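You operate a simulated robot arm through the tools that you are given. There is no shell and no other tool. Be economical: measure what you need, move in short steps, check, and stop when the job is done.

You run a simulated robot arm. Do the job below in one go: nothing can be reset, and whatever is moved stays where it is left.

Task
Lift stacking cone one off casting two, brush its rust off and set it back.
Fine: stand it on the bench to brush it; rust brush back where it lay; leave stacking cone two.
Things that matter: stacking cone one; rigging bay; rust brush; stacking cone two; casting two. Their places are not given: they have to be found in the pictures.

The check looks at the end state, three seconds after you hand in, the way a careful person would. Anything else that was tipped, shoved, dropped, spilled or broken makes it a failure.

Robot
A 6-joint arm with a two-finger parallel gripper, fixed in place. Base frame: the origin is at the foot of the arm, x ahead of it, y to its left, z up; the work surface is at about z = 0.95. Lengths are in m, angles in degrees, forces in N, time in s.
With the tool pointing down near the work surface it reaches from about 0.22 to 0.66 m from the base axis. Its first joint turns from -66.0 to 66.0 degrees. Payload 2.9 kg.
The TCP is the grasp point between the finger pads, 0.03 m short of the fingertips. In the tool frame z runs along the fingers and y along their closing line. Largest opening 0.11 m; finger width 0.02, thickness 0.01; the body of the gripper, 0.048 by 0.112 m, starts 0.055 m behind the TCP.
Orientation is told as [roll, pitch, yaw] about the base's x, y, z axes, in that order, counted from this pose: with the fingers straight down and closing along the base's y, the tool's x points along the base's -x, its y along +y and its z along -z.

Tools
- The arm moves only by the tool drive_tool. Its argument "steps" is a list of rows, each an object (a shift or turn left out is 0, a gripper value left out holds the last) with "xyz": the shift along the tool's x, y, z in units of 30 mm (1.0 is 30 mm), a list of three; "dr": the turn, a rotation vector about the tool's x, y, z in units of 6 degrees (1.0 is 6 degrees), a list of three. In form: [{"xyz": [x, y, z], "dr": [wx, wy, wz]}, ...]. A call has 1 to 12 rows; each row shifts and turns the commanded pose from where the row before left it, along the tool's axes as they then stand. "hand" is the opening, from 0 (shut) to 1 (fully open), set as the call begins (left out, the last holds). A call with a number of a shift or a turn outside -1 to 1 is refused whole. A row lasts 0.2 s, in which the tool goes at most 0.05 m and 8.6 degrees; a call with a longer step from one row to the next is refused whole, and so is a gripper value outside its range. Where a pose cannot be reached the arm comes as near as it can. A force on the tool above 40 N (or 10 N above the force at the start of the call, whichever is more), or a blocked arm, ends the call early, and 0.2 s more pass. Each finger travels about 0.108 m/s and halts on what it meets, pressing with about 24 N; the grip force reading is that of the motor and also rises with nothing between the fingers. The clock runs only during rows and for 0.2 s after the last one: add rows that do not move to give the fingers time. The reply holds the time, the measured pose of the TCP, the force on the tool along the base axes, the opening and the grip force, in the units named above and with some noise.
- Cameras (640 x 400 px; columns grow to the right, rows downward): "scene" is fixed at [0.0732, 0.425, 1.4049]; the picture's right is [-0.81, -0.58, 0.00], its down [-0.23, 0.32, -0.92] and it looks along [0.54, -0.75, -0.39] (base axes); focal length 350 px, centre (320, 200). "wrist" rides on the gripper at [0.072, 0.017, -0.103] in the tool frame; the picture's right is [-0.23, 0.97, 0.00], its down [-0.76, -0.18, -0.62] and it looks along [-0.61, -0.14, 0.78] (tool axes); focal length 222 px, centre (320, 200).
- get_image(camera): a new picture of that camera. It takes no simulated time.
- pixel_to_xyz(camera, pixels): there is no depth. For up to 12 entries [column, row, z] of the newest picture of that camera ("zoom" is the newest enlarged one), the place [x, y] in the base frame at which the ray of that pixel passes the height z, good to about 0.002 m. It takes no simulated time.
- close_up(camera, box): a new picture of the part [left, top, right, bottom] of that camera's present view, enlarged. It takes no simulated time.
- finish_job(): hands the job in; it is judged then, once.

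Work in short steps. Measure before you move; look again where a grasp or a placing could have gone wrong, and mend it. You have 80 turns and 46 pictures in all, those below and enlarged ones among them. Open the gripper and draw the arm clear of the work before you hand the job in, unless the task says otherwise; then end with one line.

The tools are called after ">>>" by a JSON object that holds its "method" and its "body". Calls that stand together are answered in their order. drive_tool: Moves the arm, as the interface text tells. Its arguments: {"type":"object","properties":{"steps":{"type":"array","items":{"type":"object","properties":{"xyz":{"type":"array","items":{"type":"number"}},"dr":{"type":"array","items":{"type":"number"}}}}},"hand":{"type":"number"}},"required":["steps"]} The other tools are called the same way: get_image (camera) takes a picture; pixel_to_xyz (camera, pixels) gives the place at which the rays of pixels pass given heights; close_up (camera, box) takes an enlarged picture of a part of a camera's view; finish_job () hands the job in.

At the start:

```text
time: 0.0
tcp_pos: [0.3578, 0.0384, 1.2729]
orientation: [0.0, 0.0, 0.0]
wrist_force: [-0.9, -0.5, -0.1]
width: 0.1099
grip_force: 0.1
```

scene: 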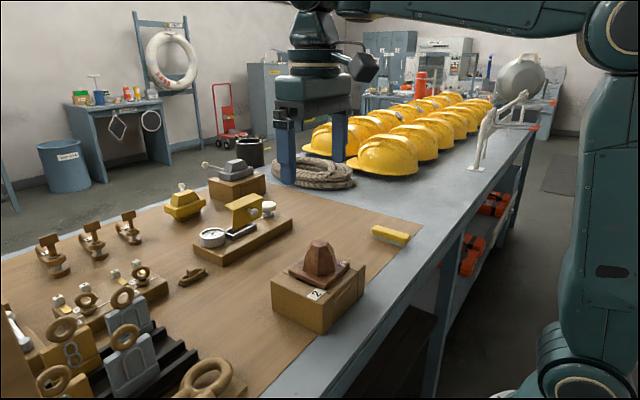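
wrist: 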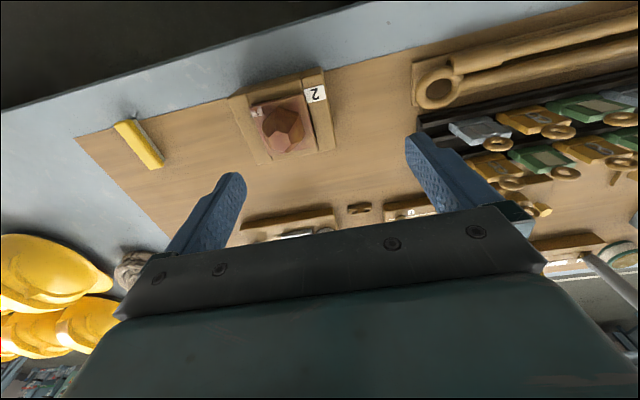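

The box labelled 2 at scene (318,295) carries a rusty cone, and the yellow brush lies near (390,236). I'll enlarge both.

>>> {"method": "close_up", "body": {"camera": "scene", "box": [250, 200, 430, 340]}}

>>> {"method": "close_up", "body": {"camera": "scene", "box": [150, 140, 330, 290]}}

>>> {"method": "close_up", "body": {"camera": "wrist", "box": [70, 50, 370, 240]}}

```text
2.86 times, centred on (340, 270) of scene
```

zoom: 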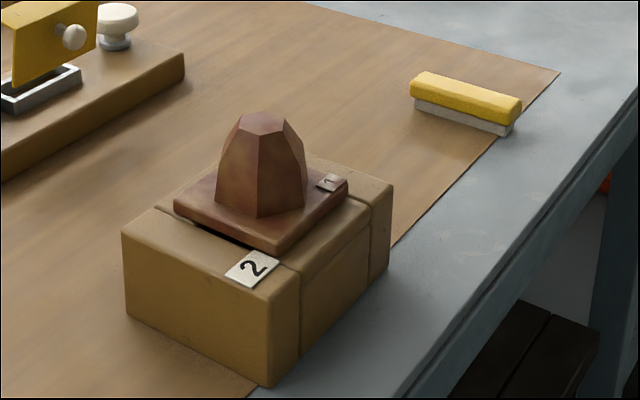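

```text
2.67 times, centred on (240, 215) of scene
```

zoom: 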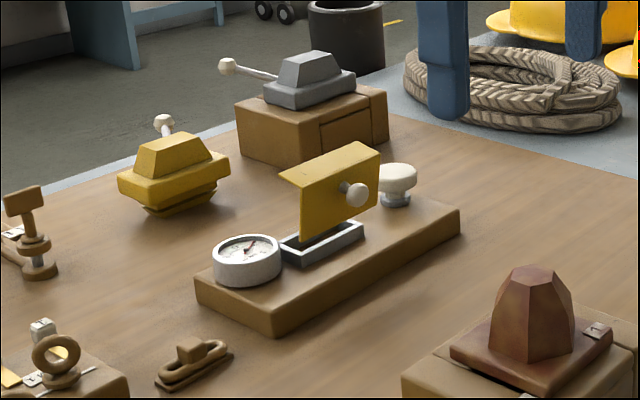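

```text
2.11 times, centred on (220, 145) of wrist
```

zoom: 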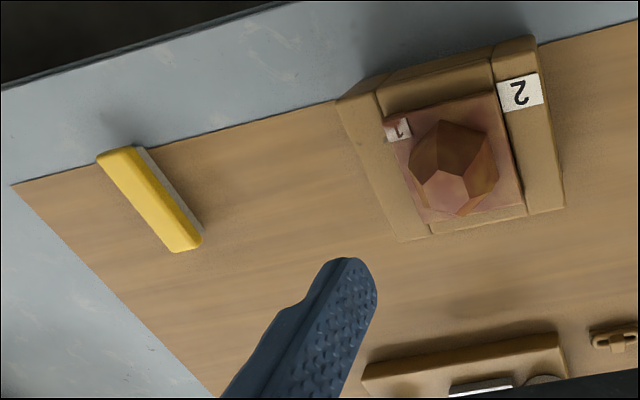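

Measuring casting corners, plate corners, cone and brush at several trial heights.

>>> {"method": "pixel_to_xyz", "body": {"camera": "scene", "pixels": [[272.5, 310.2, 0.95], [321.8, 335.4, 0.95], [363.8, 295.2, 0.95], [270.4, 281.2, 1.0], [321.8, 305, 1.0], [365.5, 264.1, 1.0], [288.6, 271.4, 1.015], [325, 287.5, 1.015], [349.8, 263, 1.015], [320.8, 243.1, 1.07], [373.6, 239.2, 0.95], [405.7, 246.9, 0.95]]}}

>>> {"method": "pixel_to_xyz", "body": {"camera": "zoom", "pixels": [[98, 158, 0.975], [135, 147, 0.975], [202, 240, 0.975], [172, 252, 0.975], [442, 188, 1.07], [385, 125, 1.015], [497, 93, 1.015], [525, 205, 1.015], [425, 224, 1.015], [338, 98, 1.0], [535, 38, 1.0], [565, 208, 1.0]]}}

```text
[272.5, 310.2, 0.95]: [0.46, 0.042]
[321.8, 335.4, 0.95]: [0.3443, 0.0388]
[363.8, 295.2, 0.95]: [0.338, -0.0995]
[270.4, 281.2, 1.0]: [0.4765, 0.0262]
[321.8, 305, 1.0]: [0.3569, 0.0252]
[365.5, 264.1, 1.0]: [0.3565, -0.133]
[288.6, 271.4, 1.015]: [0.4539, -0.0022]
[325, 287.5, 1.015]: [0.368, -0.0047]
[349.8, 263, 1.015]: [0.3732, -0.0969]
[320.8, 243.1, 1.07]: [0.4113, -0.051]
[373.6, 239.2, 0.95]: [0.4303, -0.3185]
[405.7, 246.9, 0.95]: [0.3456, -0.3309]
```

```text
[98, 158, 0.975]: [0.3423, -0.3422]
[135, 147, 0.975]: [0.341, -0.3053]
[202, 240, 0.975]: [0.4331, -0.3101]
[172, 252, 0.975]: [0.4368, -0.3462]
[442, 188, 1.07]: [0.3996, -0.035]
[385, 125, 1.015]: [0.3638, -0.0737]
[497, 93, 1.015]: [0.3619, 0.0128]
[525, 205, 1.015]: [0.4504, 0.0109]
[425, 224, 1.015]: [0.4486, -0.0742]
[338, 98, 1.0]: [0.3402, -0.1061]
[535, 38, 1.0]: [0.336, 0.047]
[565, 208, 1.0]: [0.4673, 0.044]
```

Triangulating the two views: casting top z≈1.015, plate top ≈1.031 with square about 0.083 m centred (0.401,-0.027), cone top ≈1.086; brush about (0.388,-0.326) along x. I move above the cone, still clear.

>>> {"method": "drive_tool", "body": {"hand": 1, "steps": [{"xyz": [-0.36, -0.55, 0.7]}, {"xyz": [-0.36, -0.55, 0.7]}, {"xyz": [-0.36, -0.54, 0.7]}, {"xyz": [-0.36, -0.54, 0.7]}, {"xyz": [0, 0, 0.9]}, {"xyz": [0, 0, 0.8]}]}}

>>> {"method": "close_up", "body": {"camera": "scene", "box": [230, 170, 410, 340]}}

>>> {"method": "get_image", "body": {"camera": "wrist"}}

```text
time: 1.4
tcp_pos: [0.4013, -0.0266, 1.1392]
orientation: [0.0, 0.0, 0.1]
wrist_force: [1.0, -0.1, 0.0]
width: 0.1102
grip_force: 0.0
```

```text
2.35 times, centred on (320, 255) of scene
```

zoom: 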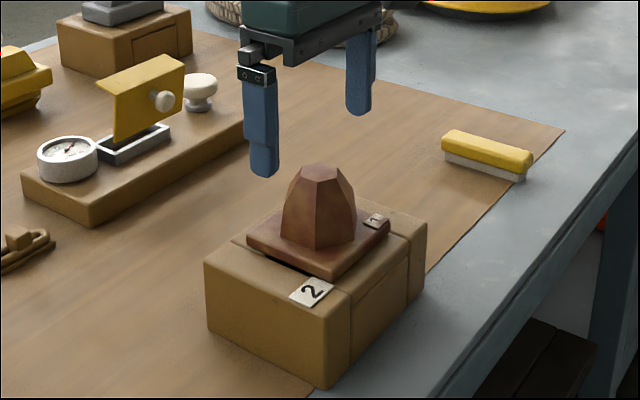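

```text
39 pictures are left
```

wrist: 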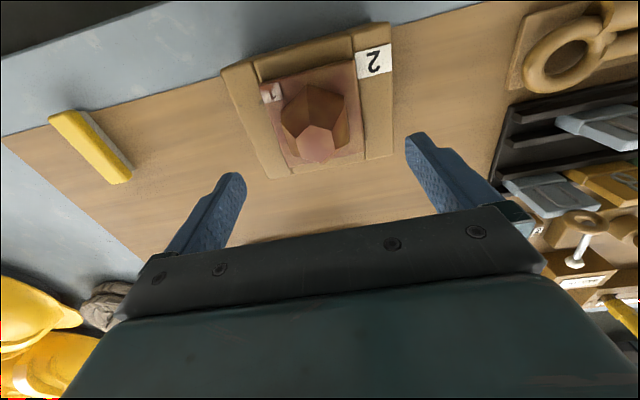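

Hovering at (0.401,-0.027,1.139). I re-measure the plate corners from here to refine height and centre.

>>> {"method": "pixel_to_xyz", "body": {"camera": "wrist", "pixels": [[260, 85, 1.031], [355, 60, 1.031], [361, 160, 1.031], [290, 170, 1.031], [318, 145, 1.086], [222, 70, 1.015], [388, 23, 1.015], [395, 153, 1.015], [278, 177, 1.015]]}}

>>> {"method": "close_up", "body": {"camera": "wrist", "box": [210, 10, 420, 190]}}

```text
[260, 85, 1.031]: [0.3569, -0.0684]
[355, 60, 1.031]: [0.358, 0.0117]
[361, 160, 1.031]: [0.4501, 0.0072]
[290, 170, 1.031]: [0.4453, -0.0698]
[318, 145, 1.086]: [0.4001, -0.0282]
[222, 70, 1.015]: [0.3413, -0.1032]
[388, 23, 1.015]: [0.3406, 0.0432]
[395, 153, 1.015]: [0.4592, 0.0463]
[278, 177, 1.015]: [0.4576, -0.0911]
```

```text
2.22 times, centred on (315, 100) of wrist
```

zoom: 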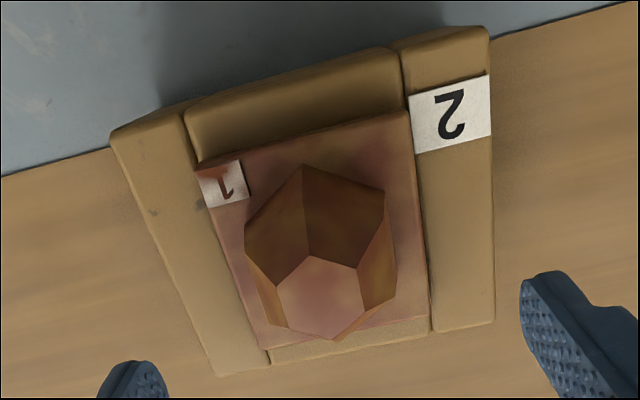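

Plate centre about (0.402,-0.029). I go down so the tips straddle the plate sides, stopping just above the casting top.

>>> {"method": "drive_tool", "body": {"steps": [{"xyz": [0, -0.08, 0.8]}, {"xyz": [0, 0, 0.8]}, {"xyz": [0, 0, 0.8]}, {"xyz": [0, 0, 0.5]}, {}]}}

>>> {"method": "close_up", "body": {"camera": "scene", "box": [250, 190, 390, 320]}}

```text
time: 2.6
tcp_pos: [0.4012, -0.0305, 1.0512]
orientation: [0.0, 0.1, 0.1]
wrist_force: [-0.4, -0.4, 0.2]
width: 0.11
grip_force: 0.0
```

```text
3.08 times, centred on (320, 255) of scene
```

zoom: 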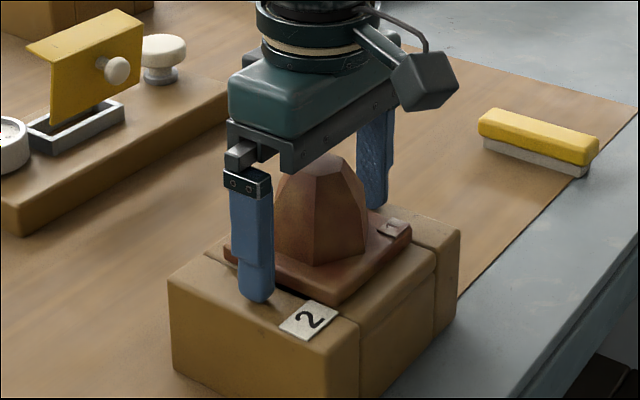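

Fingers straddle the plate, tips just above the casting. I lower 2 mm and close.

>>> {"method": "drive_tool", "body": {"steps": [{"xyz": [0, 0, 0.07]}, {}]}}

>>> {"method": "drive_tool", "body": {"hand": 0, "steps": [{}, {}, {}, {}]}}

>>> {"method": "close_up", "body": {"camera": "scene", "box": [250, 190, 390, 320]}}

```text
time: 3.2
tcp_pos: [0.4009, -0.0304, 1.05]
orientation: [0.0, -0.1, -0.1]
wrist_force: [-5.3, 0.9, 18.0]
width: 0.11
grip_force: 0.1
```

```text
time: 4.2
tcp_pos: [0.4024, -0.0311, 1.0491]
orientation: [0.1, -0.3, 0.1]
wrist_force: [5.0, -0.2, 26.6]
width: 0.0847
grip_force: 23.9
```

```text
3.08 times, centred on (320, 255) of scene
```

zoom: 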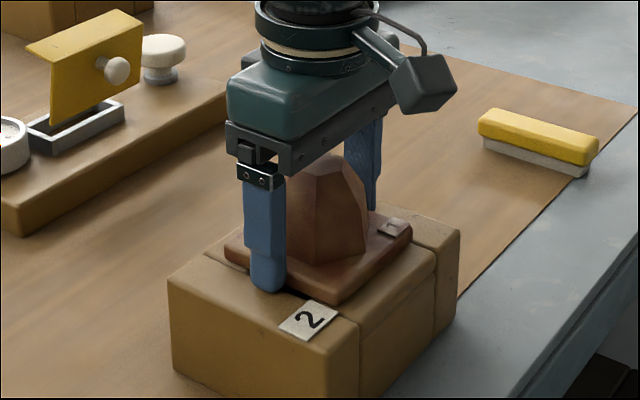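

Grip holds at 0.0847 m with 23.9 N; casting top is at ≈1.019. I lift straight up and look underneath.

>>> {"method": "drive_tool", "body": {"steps": [{"xyz": [0, 0, -0.3]}, {"xyz": [0, 0, -0.5]}, {"xyz": [0, 0, -0.8]}, {"xyz": [0, 0, -0.9]}, {"xyz": [0, 0, -0.9]}, {}]}}

>>> {"method": "close_up", "body": {"camera": "scene", "box": [230, 130, 410, 320]}}

```text
time: 5.6
tcp_pos: [0.4043, -0.0303, 1.1522]
orientation: [0.0, -0.1, 0.1]
wrist_force: [-0.2, -0.1, -6.1]
width: 0.0847
grip_force: 24.0
```

```text
2.11 times, centred on (320, 225) of scene
```

zoom: 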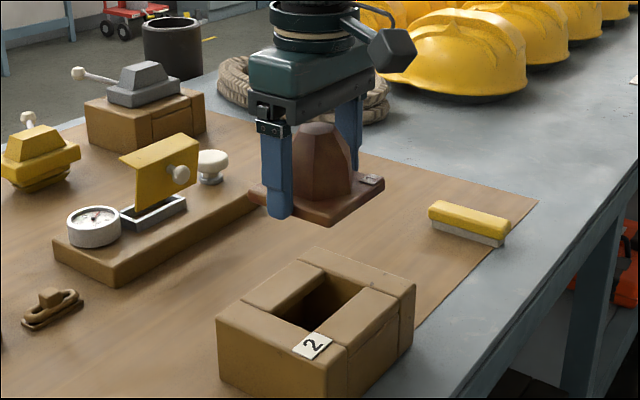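

Cone is up cleanly (about 0.6 kg) and the casting's pocket shows. I raise it toward camera height to see whether anything projects from the underside.

>>> {"method": "drive_tool", "body": {"steps": [{"xyz": [0, 0, -1]}, {"xyz": [0, 0, -1]}, {"xyz": [0, 0, -1]}, {"xyz": [0, 0, -1]}, {"xyz": [0, 0, -1]}, {}]}}

>>> {"method": "close_up", "body": {"camera": "scene", "box": [230, 60, 410, 200]}}

```text
time: 7.0
tcp_pos: [0.4042, -0.0299, 1.3015]
orientation: [0.0, -0.2, 0.1]
wrist_force: [0.1, -0.6, -4.6]
width: 0.0848
grip_force: 23.9
```

```text
2.86 times, centred on (320, 130) of scene
```

zoom: 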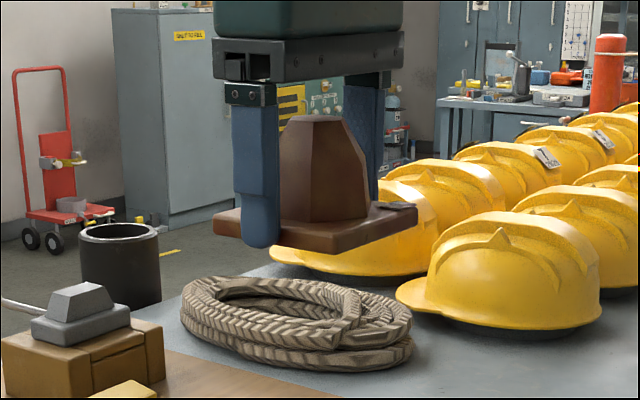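

Underside is flat, so it can stand. I carry it over to the free mat at about (0.41,-0.20) and lower to just above the bench.

>>> {"method": "drive_tool", "body": {"steps": [{"xyz": [0, -0.95, 0]}, {"xyz": [0, -0.95, 0]}, {"xyz": [0, -0.95, 0]}, {"xyz": [0, -0.95, 0]}, {"xyz": [0, -0.95, 0.5]}, {"xyz": [0, -0.92, 0.9]}, {"xyz": [0, 0, 1]}, {"xyz": [0, 0, 1]}, {"xyz": [0, 0, 1]}, {"xyz": [0, 0, 1]}, {"xyz": [0, 0, 1]}, {}]}}

>>> {"method": "drive_tool", "body": {"steps": [{"xyz": [0, 0, 1]}, {"xyz": [0, 0, 1]}, {"xyz": [0, 0, 1]}, {"xyz": [0, 0, 0.8]}, {}]}}

>>> {"method": "close_up", "body": {"camera": "scene", "box": [260, 130, 440, 270]}}

```text
time: 9.6
tcp_pos: [0.4003, -0.197, 1.1076]
orientation: [0.0, -0.1, 0.1]
wrist_force: [-0.8, -0.2, -4.4]
width: 0.0848
grip_force: 24.0
```

```text
time: 10.8
tcp_pos: [0.4008, -0.2021, 0.993]
orientation: [0.1, 0.1, 0.0]
wrist_force: [0.5, 0.7, -6.2]
width: 0.0849
grip_force: 23.9
```

```text
2.86 times, centred on (350, 200) of scene
```

zoom: 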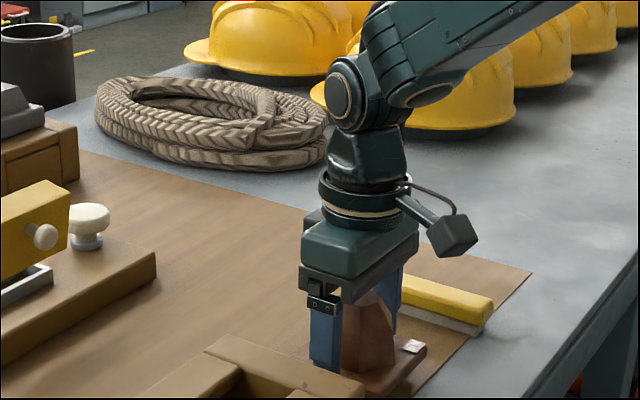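

About 12 mm above the bench; I lower in small steps until it touches.

>>> {"method": "drive_tool", "body": {"steps": [{"xyz": [0, 0, 0.15]}, {"xyz": [0, 0, 0.12]}, {"xyz": [0, 0, 0.08]}, {}]}}

```text
time: 11.8
tcp_pos: [0.4021, -0.2003, 0.9842]
orientation: [-0.1, 0.1, -0.1]
wrist_force: [-0.8, -0.7, -5.7]
width: 0.0847
grip_force: 23.8
```

>>> {"method": "drive_tool", "body": {"steps": [{"xyz": [0, 0, 0.06]}, {"xyz": [0, 0, 0.06]}, {}]}}

```text
time: 12.6
tcp_pos: [0.4021, -0.2013, 0.9822]
orientation: [0.1, 0.0, 0.0]
wrist_force: [0.5, 0.3, -5.0]
width: 0.0847
grip_force: 24.0
```

Still bearing the full load; continuing down in millimetres.

>>> {"method": "drive_tool", "body": {"steps": [{"xyz": [0, 0, 0.05]}, {"xyz": [0, 0, 0.05]}, {}]}}

```text
time: 13.4
tcp_pos: [0.4019, -0.2002, 0.9804]
orientation: [0.0, -0.3, 0.1]
wrist_force: [0.3, 1.1, 14.6]
width: 0.0848
grip_force: 23.8
```

Contact (force reversed to +14.6 N at z 0.980). I release and rise.

>>> {"method": "drive_tool", "body": {"hand": 1, "steps": [{}, {}, {}, {"xyz": [0, 0, -0.3]}, {"xyz": [0, 0, -0.9]}, {"xyz": [0, 0, -1]}, {"xyz": [0, 0, -1]}, {"xyz": [0, 0, -1]}, {}]}}

>>> {"method": "close_up", "body": {"camera": "scene", "box": [260, 150, 440, 290]}}

>>> {"method": "close_up", "body": {"camera": "wrist", "box": [130, 0, 450, 200]}}

```text
time: 15.4
tcp_pos: [0.4007, -0.1995, 1.1053]
orientation: [0.0, 0.0, 0.1]
wrist_force: [0.2, 0.6, -0.4]
width: 0.1101
grip_force: 0.0
```

```text
2.86 times, centred on (350, 220) of scene
```

zoom: 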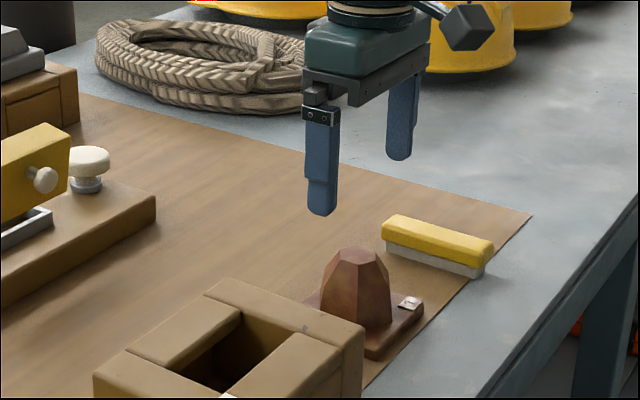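

```text
2.00 times, centred on (290, 100) of wrist
```

zoom: 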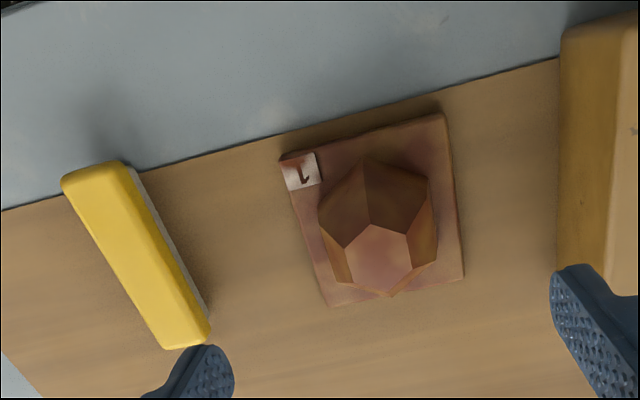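

The cone stands. Now I measure the brush from both views.

>>> {"method": "pixel_to_xyz", "body": {"camera": "zoom", "pixels": [[62, 182, 0.98], [125, 162, 0.98], [210, 335, 0.98], [165, 349, 0.98], [136, 168, 0.95], [210, 318, 0.95], [280, 160, 0.966], [443, 114, 0.966], [464, 278, 0.966], [328, 306, 0.966]]}}

>>> {"method": "pixel_to_xyz", "body": {"camera": "scene", "pixels": [[373.4, 238.2, 0.95], [406.6, 247.3, 0.95], [372.5, 232.5, 0.98], [409, 243.5, 0.98], [378, 225, 0.98], [411, 234.7, 0.98]]}}

```text
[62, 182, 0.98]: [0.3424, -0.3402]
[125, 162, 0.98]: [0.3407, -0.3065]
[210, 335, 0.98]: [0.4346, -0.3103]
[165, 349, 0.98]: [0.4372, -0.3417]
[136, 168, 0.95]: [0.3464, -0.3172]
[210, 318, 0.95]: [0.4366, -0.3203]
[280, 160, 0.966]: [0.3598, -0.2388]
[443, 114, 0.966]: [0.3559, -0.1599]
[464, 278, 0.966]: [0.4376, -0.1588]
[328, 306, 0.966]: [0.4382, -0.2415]
```

```text
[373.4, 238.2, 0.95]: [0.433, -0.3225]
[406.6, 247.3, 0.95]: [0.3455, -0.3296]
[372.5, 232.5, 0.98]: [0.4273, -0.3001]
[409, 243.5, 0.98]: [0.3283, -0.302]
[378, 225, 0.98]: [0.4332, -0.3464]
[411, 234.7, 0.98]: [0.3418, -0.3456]
```

Brush centre (0.389,-0.325), about 96×34 mm along x, top ≈0.98. I move over it with a narrower opening and descend, keeping tips above the bristles.

>>> {"method": "drive_tool", "body": {"hand": 0.65, "steps": [{"xyz": [0.1, -0.84, 0]}, {"xyz": [0.1, -0.84, 0]}, {"xyz": [0.1, -0.84, 0]}, {"xyz": [0.09, -0.83, 0]}, {"xyz": [0, -0.83, 0]}, {"xyz": [0, 0, 0.9]}, {"xyz": [0, 0, 0.9]}, {"xyz": [0, 0, 0.8]}, {"xyz": [0, 0, 0.5]}, {}]}}

>>> {"method": "close_up", "body": {"camera": "scene", "box": [310, 150, 450, 280]}}

>>> {"method": "close_up", "body": {"camera": "wrist", "box": [130, 0, 550, 260]}}

```text
time: 17.6
tcp_pos: [0.3902, -0.3251, 1.0124]
orientation: [0.0, 0.1, 0.0]
wrist_force: [0.1, -0.7, 0.2]
width: 0.0714
grip_force: 0.0
```

```text
3.08 times, centred on (380, 215) of scene
```

zoom: 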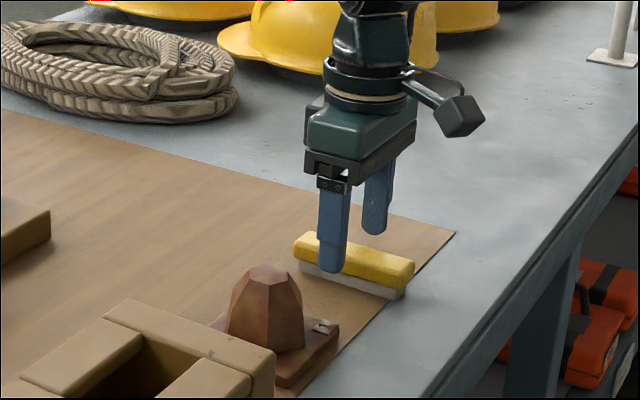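

```text
1.52 times, centred on (340, 130) of wrist
```

zoom: 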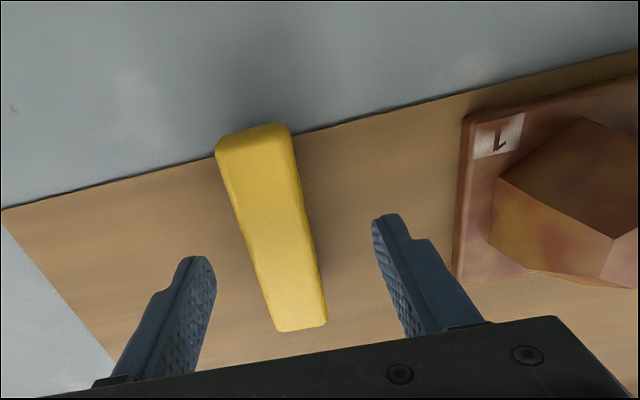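

Centred over the brush; lower about 17 mm and close on the yellow block.

>>> {"method": "drive_tool", "body": {"steps": [{"xyz": [0, 0, 0.4]}, {"xyz": [0, 0, 0.15]}, {}]}}

>>> {"method": "drive_tool", "body": {"hand": 0, "steps": [{}, {}, {}, {}]}}

>>> {"method": "close_up", "body": {"camera": "scene", "box": [310, 150, 450, 280]}}

```text
time: 18.4
tcp_pos: [0.3899, -0.3234, 0.9933]
orientation: [-0.1, 0.0, 0.0]
wrist_force: [-1.3, -0.5, 0.1]
width: 0.0718
grip_force: 0.0
```

```text
time: 19.4
tcp_pos: [0.3904, -0.3256, 0.9938]
orientation: [0.0, 0.1, 0.0]
wrist_force: [0.3, -0.1, 0.7]
width: 0.0296
grip_force: 24.2
```

```text
3.08 times, centred on (380, 215) of scene
```

zoom: 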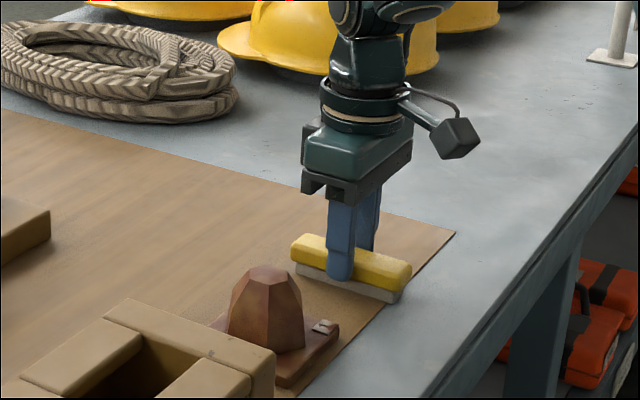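

Brush gripped (29.6 mm). Record: grasp pose (0.3904,-0.325,0.994), bristle bottom ≈44 mm below TCP. I lift, move over the cone with bristles ~3 cm above it.

>>> {"method": "drive_tool", "body": {"steps": [{"xyz": [0, 0, -0.5]}, {"xyz": [0, 0, -1]}, {"xyz": [0, 0, -1]}, {"xyz": [0, 0, -0.7]}, {"xyz": [-0.1, 0.8, 0]}, {"xyz": [-0.1, 0.8, 0]}, {"xyz": [-0.1, 0.8, 0]}, {"xyz": [0, 0.9, 0]}, {"xyz": [0, 0.83, 0]}, {}]}}

>>> {"method": "close_up", "body": {"camera": "scene", "box": [280, 150, 420, 280]}}

```text
time: 21.6
tcp_pos: [0.3971, -0.2042, 1.093]
orientation: [0.0, 0.1, 0.1]
wrist_force: [0.2, -0.2, -0.1]
width: 0.0294
grip_force: 23.1
```

```text
3.08 times, centred on (350, 215) of scene
```

zoom: 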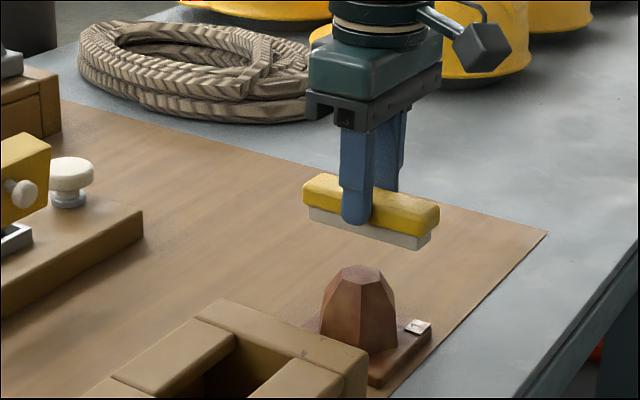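

Bristles hang above the cone top. I lower gently for contact and stroke lightly along x.

>>> {"method": "drive_tool", "body": {"steps": [{"xyz": [0, 0, 0.5]}, {"xyz": [0, 0, 0.3]}, {"xyz": [0, 0, 0.1]}, {}]}}

```text
time: 22.6
tcp_pos: [0.3983, -0.2011, 1.0654]
orientation: [0.1, 0.0, 0.0]
wrist_force: [0.0, 0.1, -0.3]
width: 0.029
grip_force: 23.5
```

>>> {"method": "drive_tool", "body": {"steps": [{"xyz": [0, 0, 0.07]}, {"xyz": [0, 0, 0.06]}, {}]}}

>>> {"method": "close_up", "body": {"camera": "scene", "box": [290, 170, 400, 270]}}

```text
time: 23.4
tcp_pos: [0.3984, -0.2015, 1.0611]
orientation: [0.0, 0.1, 0.0]
wrist_force: [0.1, 0.3, -0.1]
width: 0.0293
grip_force: 24.3
```

```text
4.00 times, centred on (345, 220) of scene
```

zoom: 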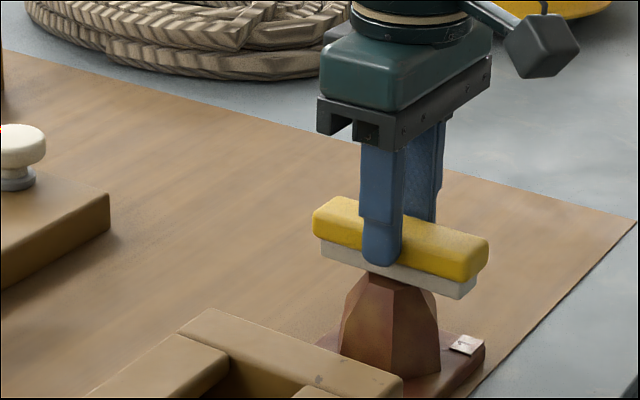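

Bristles are just at the top facet. I lower 1.5 mm and make short strokes.

>>> {"method": "drive_tool", "body": {"steps": [{"xyz": [0, 0, 0.05]}, {"xyz": [0.4, 0, 0]}, {"xyz": [-0.4, 0, 0]}, {"xyz": [-0.4, 0, 0]}, {"xyz": [0.4, 0, 0]}, {"xyz": [0, 0.4, 0]}, {"xyz": [0, -0.4, 0]}, {"xyz": [0, -0.4, 0]}, {"xyz": [0, 0.4, 0]}, {}]}}

>>> {"method": "close_up", "body": {"camera": "scene", "box": [290, 170, 400, 270]}}

```text
time: 25.6
tcp_pos: [0.3982, -0.2028, 1.0585]
orientation: [0.0, 0.0, 0.0]
wrist_force: [0.0, 0.1, -2.1]
width: 0.0293
grip_force: 23.7
```

```text
4.00 times, centred on (345, 220) of scene
```

zoom: 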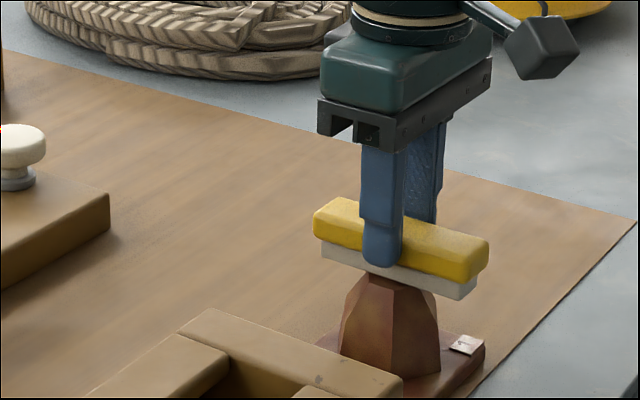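

No clear contact force yet; I go down another 2 mm and check.

>>> {"method": "drive_tool", "body": {"steps": [{"xyz": [0, 0, 0.07]}, {}]}}

```text
time: 26.2
tcp_pos: [0.399, -0.2027, 1.0566]
orientation: [-0.1, 0.0, 0.1]
wrist_force: [-0.2, -0.8, -1.0]
width: 0.0292
grip_force: 24.0
```

>>> {"method": "drive_tool", "body": {"steps": [{"xyz": [0, 0, 0.07]}, {}]}}

>>> {"method": "close_up", "body": {"camera": "scene", "box": [300, 200, 390, 270]}}

```text
time: 26.8
tcp_pos: [0.3984, -0.2018, 1.0565]
orientation: [0.0, -0.2, 0.0]
wrist_force: [-2.1, -3.7, 13.5]
width: 0.0292
grip_force: 24.1
```

```text
5.71 times, centred on (345, 235) of scene
```

zoom: 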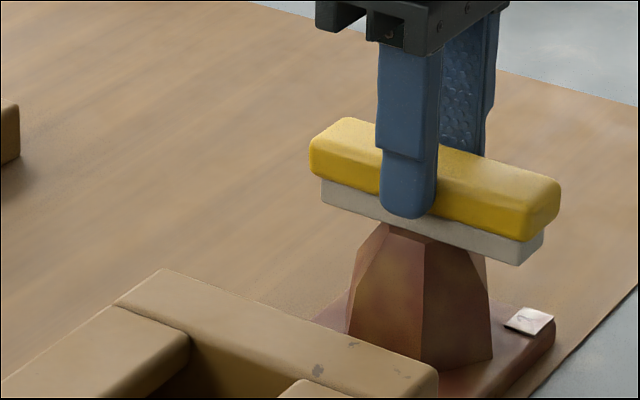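

Contact at TCP z≈1.0567 (13.5 N). I ease slightly and stroke along x and y.

>>> {"method": "drive_tool", "body": {"steps": [{"xyz": [0, 0, -0.03]}, {"xyz": [0.5, 0, 0]}, {"xyz": [-0.5, 0, 0]}, {"xyz": [-0.5, 0, 0]}, {"xyz": [0.5, 0, 0]}, {"xyz": [0.5, 0, 0]}, {"xyz": [-0.5, 0, 0]}, {"xyz": [-0.5, 0, 0]}, {"xyz": [0.5, 0, 0]}, {}]}}

>>> {"method": "drive_tool", "body": {"steps": [{"xyz": [0, 0.4, 0]}, {"xyz": [0, -0.4, 0]}, {"xyz": [0, -0.4, 0]}, {"xyz": [0, 0.4, 0]}, {}, {"xyz": [0, 0, -0.5]}, {"xyz": [0, -0.9, -0.5]}, {"xyz": [0, -0.9, 0]}, {}]}}

>>> {"method": "close_up", "body": {"camera": "scene", "box": [290, 190, 400, 290]}}

>>> {"method": "close_up", "body": {"camera": "wrist", "box": [200, 0, 540, 220]}}

```text
time: 29.0
tcp_pos: [0.4004, -0.2038, 1.0555]
orientation: [0.0, 0.1, 0.1]
wrist_force: [1.7, 0.6, 3.6]
width: 0.0294
grip_force: 23.6
```

```text
time: 31.0
tcp_pos: [0.3972, -0.2567, 1.0847]
orientation: [0.1, 0.0, 0.1]
wrist_force: [0.0, 0.0, -0.6]
width: 0.0294
grip_force: 24.3
```

```text
4.00 times, centred on (345, 240) of scene
```

zoom: 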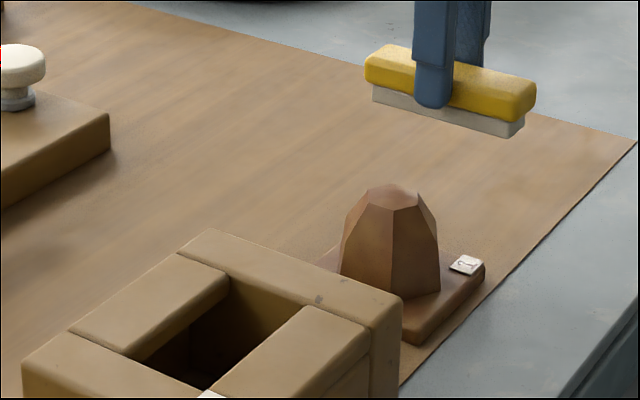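

```text
1.82 times, centred on (370, 110) of wrist
```

zoom: 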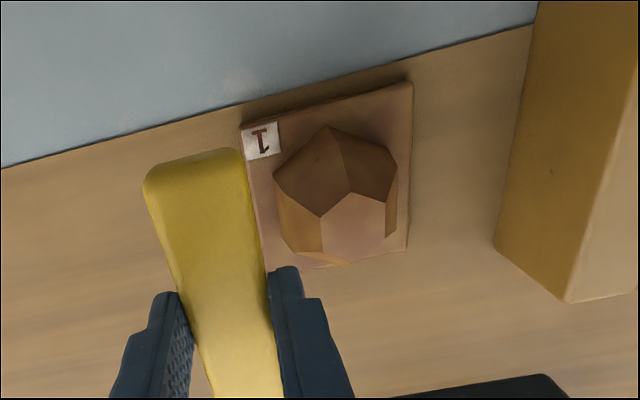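

Rust is fading all over the part (label now clear), though reddish tints remain. I reverse back to the same contact height and give more strokes.

>>> {"method": "drive_tool", "body": {"steps": [{"xyz": [0, 0.9, 0]}, {"xyz": [0, 0.9, 0.5]}, {"xyz": [0, 0, 0.5]}, {"xyz": [0.5, 0, 0]}, {"xyz": [-0.5, 0, 0]}, {"xyz": [-0.5, 0, 0]}, {"xyz": [0.5, 0, 0]}, {"xyz": [0.5, 0, 0]}, {"xyz": [-0.5, 0, 0]}, {"xyz": [-0.5, 0, 0]}, {"xyz": [0.5, 0, 0]}, {}]}}

>>> {"method": "drive_tool", "body": {"steps": [{"xyz": [0.5, 0, 0]}, {"xyz": [-0.5, 0, 0]}, {"xyz": [-0.5, 0, 0]}, {"xyz": [0.5, 0, 0]}, {"xyz": [0, 0.3, 0]}, {"xyz": [0, -0.3, 0]}, {"xyz": [0, -0.3, 0]}, {"xyz": [0, 0.3, 0]}, {"xyz": [0, 0.3, 0]}, {"xyz": [0, -0.3, 0]}, {"xyz": [0, -0.3, 0]}, {"xyz": [0, 0.3, 0]}]}}

>>> {"method": "drive_tool", "body": {"steps": [{"xyz": [0, 0, -0.5]}, {"xyz": [0, -0.9, -0.5]}, {"xyz": [0, -0.9, 0]}, {}]}}

>>> {"method": "close_up", "body": {"camera": "scene", "box": [290, 190, 400, 290]}}

>>> {"method": "close_up", "body": {"camera": "wrist", "box": [200, 0, 540, 220]}}

```text
time: 33.6
tcp_pos: [0.3999, -0.2022, 1.0541]
orientation: [-0.1, -0.3, 0.1]
wrist_force: [5.4, 0.7, 12.8]
width: 0.0293
grip_force: 24.2
```

```text
time: 36.2
tcp_pos: [0.3994, -0.2014, 1.0549]
orientation: [0.1, 0.0, 0.1]
wrist_force: [0.4, 0.9, -0.6]
width: 0.0294
grip_force: 23.9
```

```text
time: 37.2
tcp_pos: [0.4001, -0.2568, 1.0871]
orientation: [-0.1, 0.0, 0.1]
wrist_force: [0.0, 0.5, -0.9]
width: 0.0294
grip_force: 24.0
```

```text
4.00 times, centred on (345, 240) of scene
```

zoom: 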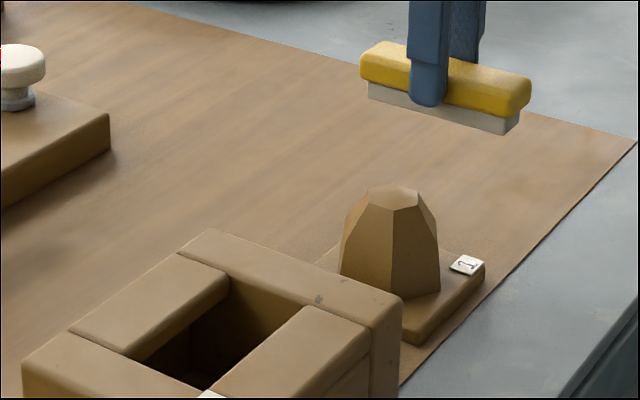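

```text
1.82 times, centred on (370, 110) of wrist
```

zoom: 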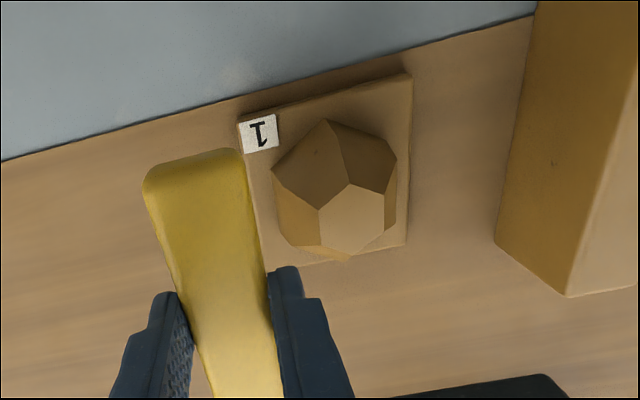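

Rust is gone: the cone is clean tan everywhere visible. I reverse the commanded moves to set the brush back where it lay (net +0.3, −2.33, +3.01), pausing just above.

>>> {"method": "drive_tool", "body": {"steps": [{"xyz": [0.1, -0.8, 0]}, {"xyz": [0.1, -0.8, 0]}, {"xyz": [0.1, -0.73, 0]}, {"xyz": [0, 0, 0.9]}, {"xyz": [0, 0, 0.9]}, {"xyz": [0, 0, 0.7]}, {"xyz": [0, 0, 0.3]}, {}]}}

>>> {"method": "drive_tool", "body": {"steps": [{"xyz": [0, 0, 0.1]}, {}]}}

```text
time: 39.0
tcp_pos: [0.3914, -0.3266, 0.9994]
orientation: [0.0, 0.0, 0.0]
wrist_force: [0.0, -0.3, -0.6]
width: 0.0293
grip_force: 23.7
```

```text
time: 39.6
tcp_pos: [0.39, -0.3274, 0.9972]
orientation: [0.1, 0.0, 0.1]
wrist_force: [-0.2, 0.7, -0.2]
width: 0.0294
grip_force: 24.2
```

>>> {"method": "drive_tool", "body": {"steps": [{"xyz": [0, 0.05, 0.06]}, {"xyz": [0, 0, 0.04]}, {}]}}

```text
time: 40.4
tcp_pos: [0.3926, -0.3248, 0.9959]
orientation: [0.0, 0.0, 0.0]
wrist_force: [-0.5, 0.2, 0.2]
width: 0.0291
grip_force: 24.2
```

Not yet pressing; one more millimetre or two down.

>>> {"method": "drive_tool", "body": {"steps": [{"xyz": [0.03, 0, 0.05]}, {}]}}

```text
time: 41.0
tcp_pos: [0.3901, -0.3256, 0.9937]
orientation: [0.0, 0.0, 0.1]
wrist_force: [0.3, -0.3, -1.6]
width: 0.0294
grip_force: 23.9
```

>>> {"method": "drive_tool", "body": {"steps": [{"xyz": [0, 0, 0.04]}, {}]}}

>>> {"method": "close_up", "body": {"camera": "scene", "box": [330, 190, 430, 270]}}

```text
time: 41.6
tcp_pos: [0.3892, -0.3252, 0.9932]
orientation: [-0.1, 0.1, 0.0]
wrist_force: [-0.1, -0.1, -2.0]
width: 0.0292
grip_force: 24.2
```

```text
5.00 times, centred on (380, 230) of scene
```

zoom: 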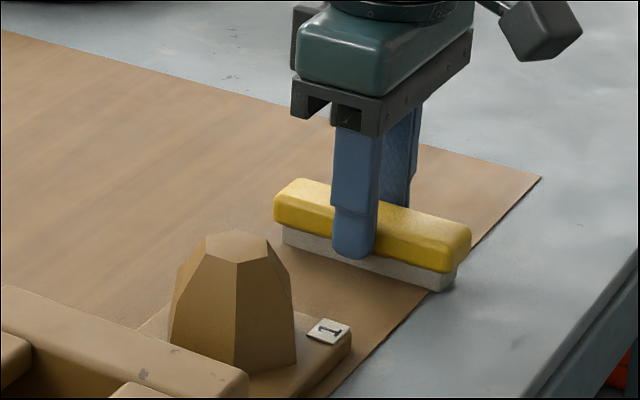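

>>> {"method": "drive_tool", "body": {"steps": [{"xyz": [0, 0, 0.04]}, {}]}}

```text
time: 42.2
tcp_pos: [0.3898, -0.3253, 0.9924]
orientation: [0.0, -0.1, 0.0]
wrist_force: [-0.2, -0.5, 3.2]
width: 0.0292
grip_force: 24.2
```

Brush touches the bench (3.2 N) at its old spot. I release to partial opening and rise.

>>> {"method": "drive_tool", "body": {"hand": 0.65, "steps": [{}, {}, {}, {"xyz": [0, 0, -0.3]}, {"xyz": [0, 0, -0.9]}, {"xyz": [0, 0, -1]}, {"xyz": [0, 0, -1]}, {"xyz": [0, 0, -0.6]}, {}]}}

>>> {"method": "drive_tool", "body": {"hand": 1, "steps": [{"xyz": [-0.1, 0.83, 0]}, {"xyz": [-0.1, 0.83, 0]}, {"xyz": [-0.1, 0.83, 0]}, {"xyz": [0, 0.83, 0]}, {"xyz": [0, 0.83, 0]}, {}]}}

>>> {"method": "get_image", "body": {"camera": "scene"}}

>>> {"method": "close_up", "body": {"camera": "wrist", "box": [130, 0, 450, 200]}}

```text
time: 44.2
tcp_pos: [0.3885, -0.3255, 1.1054]
orientation: [0.1, 0.0, 0.1]
wrist_force: [0.4, -0.2, -0.1]
width: 0.0714
grip_force: 0.1
```

```text
time: 45.6
tcp_pos: [0.3963, -0.2005, 1.1047]
orientation: [0.0, 0.0, 0.0]
wrist_force: [-0.8, 0.4, 1.1]
width: 0.1103
grip_force: 0.0
```

```text
18 pictures are left
```

scene: 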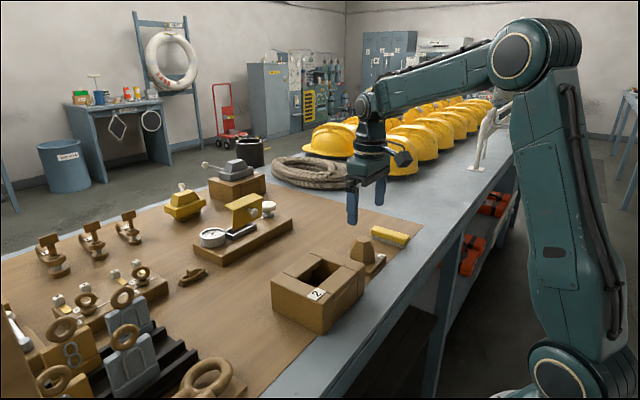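

```text
2.00 times, centred on (290, 100) of wrist
```

zoom: 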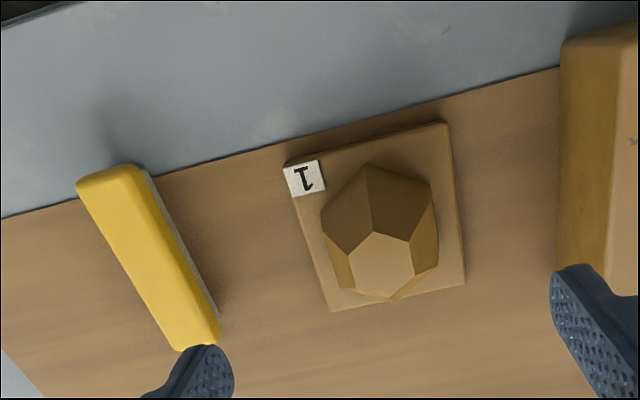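

Brush appears back at place; I verify the brush and plate positions numerically.

>>> {"method": "pixel_to_xyz", "body": {"camera": "zoom", "pixels": [[77, 184, 0.98], [140, 166, 0.98], [221, 335, 0.98], [178, 350, 0.98], [285, 164, 0.966], [445, 123, 0.966], [464, 286, 0.966], [332, 311, 0.966]]}}

>>> {"method": "close_up", "body": {"camera": "scene", "box": [260, 150, 440, 290]}}

```text
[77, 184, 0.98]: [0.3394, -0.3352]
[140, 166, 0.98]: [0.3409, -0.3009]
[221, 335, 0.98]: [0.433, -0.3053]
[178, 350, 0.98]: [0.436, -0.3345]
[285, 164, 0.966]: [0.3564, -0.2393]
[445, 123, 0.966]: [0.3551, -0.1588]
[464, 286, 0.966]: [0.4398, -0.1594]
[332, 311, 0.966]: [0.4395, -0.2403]
```

```text
2.86 times, centred on (350, 220) of scene
```

zoom: 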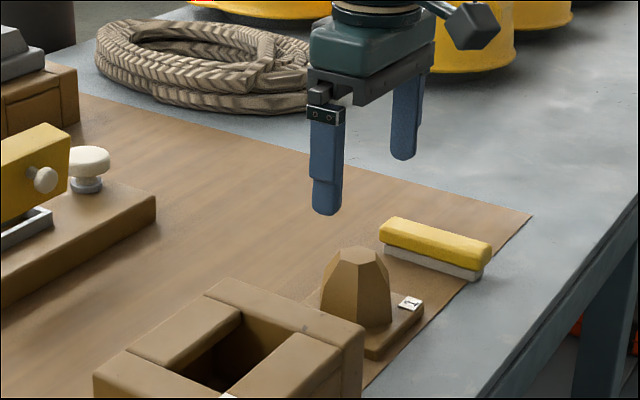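

The cone has not moved (centre ≈0.398,-0.1995 by the same measure); brush within a few mm of its old place. I descend to re-grip the plate at the same x as before.

>>> {"method": "drive_tool", "body": {"hand": 1, "steps": [{"xyz": [-0.12, -0.02, 0.5]}, {"xyz": [0, 0, 0.9]}, {"xyz": [0, 0, 0.9]}, {"xyz": [0, 0, 0.9]}, {"xyz": [0, 0, 0.6]}, {"xyz": [0, 0, 0.2]}, {}]}}

```text
time: 47.2
tcp_pos: [0.4025, -0.2002, 0.9856]
orientation: [0.1, 0.0, 0.0]
wrist_force: [-0.6, 0.6, 0.7]
width: 0.1099
grip_force: 0.0
```

Lower 3.5 mm more, then close.

>>> {"method": "drive_tool", "body": {"steps": [{"xyz": [0, 0, 0.12]}, {}]}}

>>> {"method": "drive_tool", "body": {"hand": 0, "steps": [{}, {}, {}, {}]}}

>>> {"method": "drive_tool", "body": {"steps": [{"xyz": [0, 0, -0.3]}, {"xyz": [0, 0, -0.7]}, {"xyz": [0, 0, -0.9]}, {"xyz": [0, 0, -0.9]}, {"xyz": [0, 0, -0.9]}, {"xyz": [0, 0, -0.9]}, {"xyz": [0, 0, -0.5]}, {}]}}

>>> {"method": "close_up", "body": {"camera": "scene", "box": [260, 130, 440, 290]}}

```text
time: 47.8
tcp_pos: [0.4022, -0.2017, 0.9821]
orientation: [0.0, 0.0, 0.0]
wrist_force: [0.3, 1.0, 0.3]
width: 0.11
grip_force: 0.1
```

```text
time: 48.8
tcp_pos: [0.4018, -0.2008, 0.9817]
orientation: [-0.1, 0.0, 0.0]
wrist_force: [0.1, 0.0, 0.3]
width: 0.0851
grip_force: 24.4
```

```text
time: 50.6
tcp_pos: [0.4029, -0.2008, 1.1347]
orientation: [0.0, 0.0, 0.1]
wrist_force: [0.7, -0.3, -4.1]
width: 0.0851
grip_force: 24.1
```

```text
2.50 times, centred on (350, 210) of scene
```

zoom: 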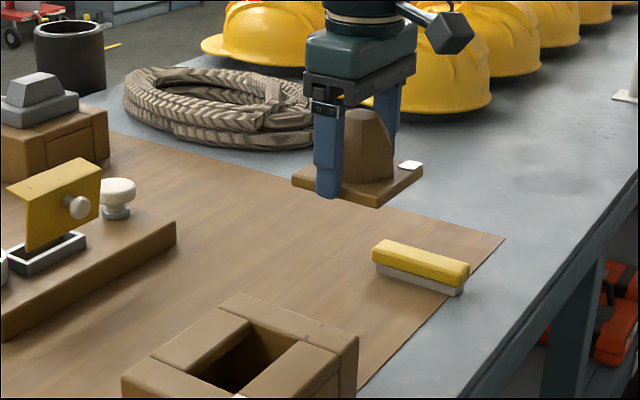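

Held level with plate 8 cm above the casting top. I move back +5.67 units in y and down to about 1 cm above.

>>> {"method": "drive_tool", "body": {"steps": [{"xyz": [0, 0.95, 0]}, {"xyz": [0, 0.95, 0]}, {"xyz": [0, 0.95, 0]}, {"xyz": [0, 0.95, 0]}, {"xyz": [0, 0.95, 0]}, {"xyz": [0, 0.92, 0]}, {"xyz": [0, 0, 0.9]}, {"xyz": [0, 0, 0.9]}, {"xyz": [0, 0, 0.6]}, {}, {}]}}

>>> {"method": "close_up", "body": {"camera": "scene", "box": [250, 190, 390, 340]}}

>>> {"method": "close_up", "body": {"camera": "wrist", "box": [180, 0, 500, 200]}}

```text
time: 53.0
tcp_pos: [0.403, -0.0302, 1.063]
orientation: [0.0, 0.0, -0.1]
wrist_force: [0.3, -0.2, -6.4]
width: 0.0848
grip_force: 23.9
```

```text
2.67 times, centred on (320, 265) of scene
```

zoom: 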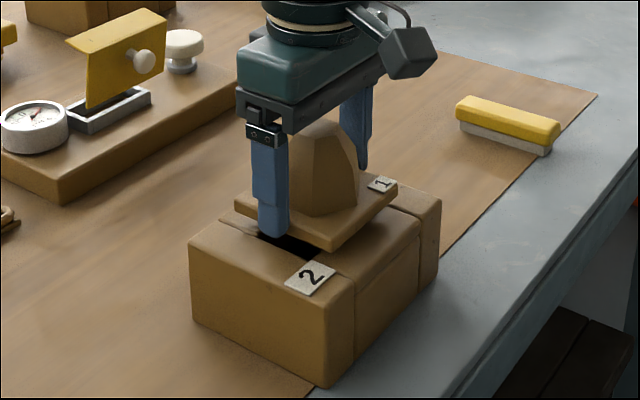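

```text
2.00 times, centred on (340, 100) of wrist
```

zoom: 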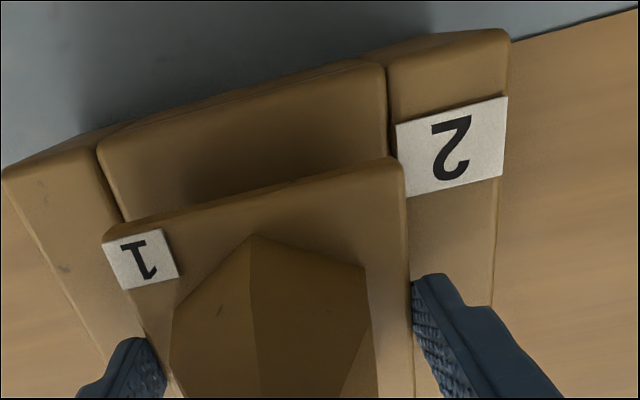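

Aligned as originally, ~13 mm above. I lower gently to contact.

>>> {"method": "drive_tool", "body": {"steps": [{"xyz": [0, 0, 0.2]}, {"xyz": [0, 0, 0.12]}, {}]}}

>>> {"method": "drive_tool", "body": {"steps": [{"xyz": [0, 0, 0.05]}, {}]}}

```text
time: 53.8
tcp_pos: [0.4028, -0.0309, 1.0523]
orientation: [0.0, 0.1, 0.0]
wrist_force: [-0.7, -0.3, -6.3]
width: 0.0848
grip_force: 24.7
```

```text
time: 54.4
tcp_pos: [0.4033, -0.0298, 1.0528]
orientation: [0.1, -0.1, 0.0]
wrist_force: [-1.9, -0.3, 10.2]
width: 0.085
grip_force: 23.9
```

Contact (10 N) at z≈1.052. I look before releasing.

>>> {"method": "close_up", "body": {"camera": "scene", "box": [260, 210, 380, 310]}}

```text
4.00 times, centred on (320, 260) of scene
```

zoom: 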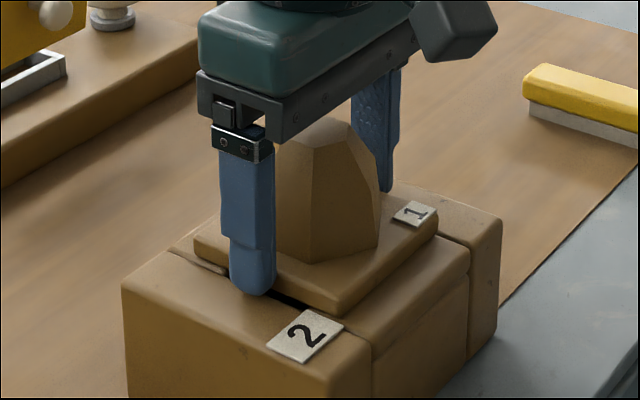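

Seated flat like before. I release and rise straight up, then check.

>>> {"method": "drive_tool", "body": {"hand": 1, "steps": [{}, {}, {}, {"xyz": [0, 0, -0.3]}, {"xyz": [0, 0, -0.9]}, {"xyz": [0, 0, -1]}, {"xyz": [0, 0, -1]}, {"xyz": [0, 0, -1]}, {"xyz": [0, 0, -1]}, {"xyz": [0, 0, -1]}, {}]}}

>>> {"method": "close_up", "body": {"camera": "scene", "box": [250, 200, 430, 340]}}

>>> {"method": "close_up", "body": {"camera": "wrist", "box": [70, 10, 420, 210]}}

```text
time: 56.8
tcp_pos: [0.3991, -0.0308, 1.2405]
orientation: [0.0, 0.0, 0.0]
wrist_force: [-0.1, -0.2, 0.1]
width: 0.1102
grip_force: 0.0
```

```text
2.86 times, centred on (340, 270) of scene
```

zoom: 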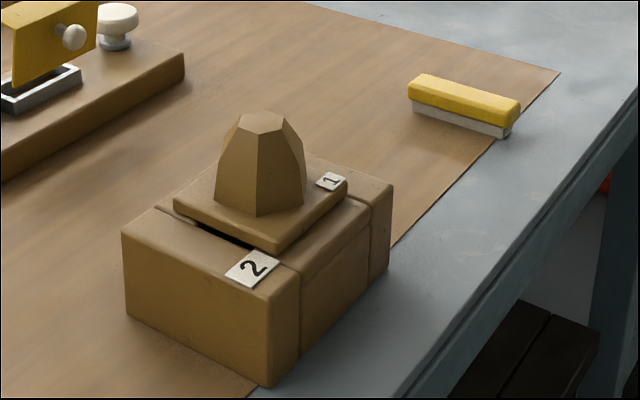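

```text
1.83 times, centred on (245, 110) of wrist
```

zoom: 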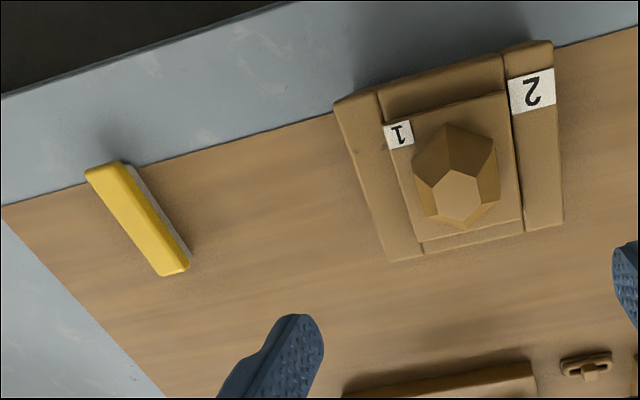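

The cone's pixels in the scene view match the starting picture, it is clean, and the brush is within about 2 mm of its old place. The gripper is open and well above the work, so I hand in.

>>> {"method": "finish_job", "body": {}}

```text
The job is handed in.
```

Stacking cone one has been brushed clean of rust and set back on casting two. The rust brush is back within a few millimetres of where it lay, and stacking cone two was not touched.
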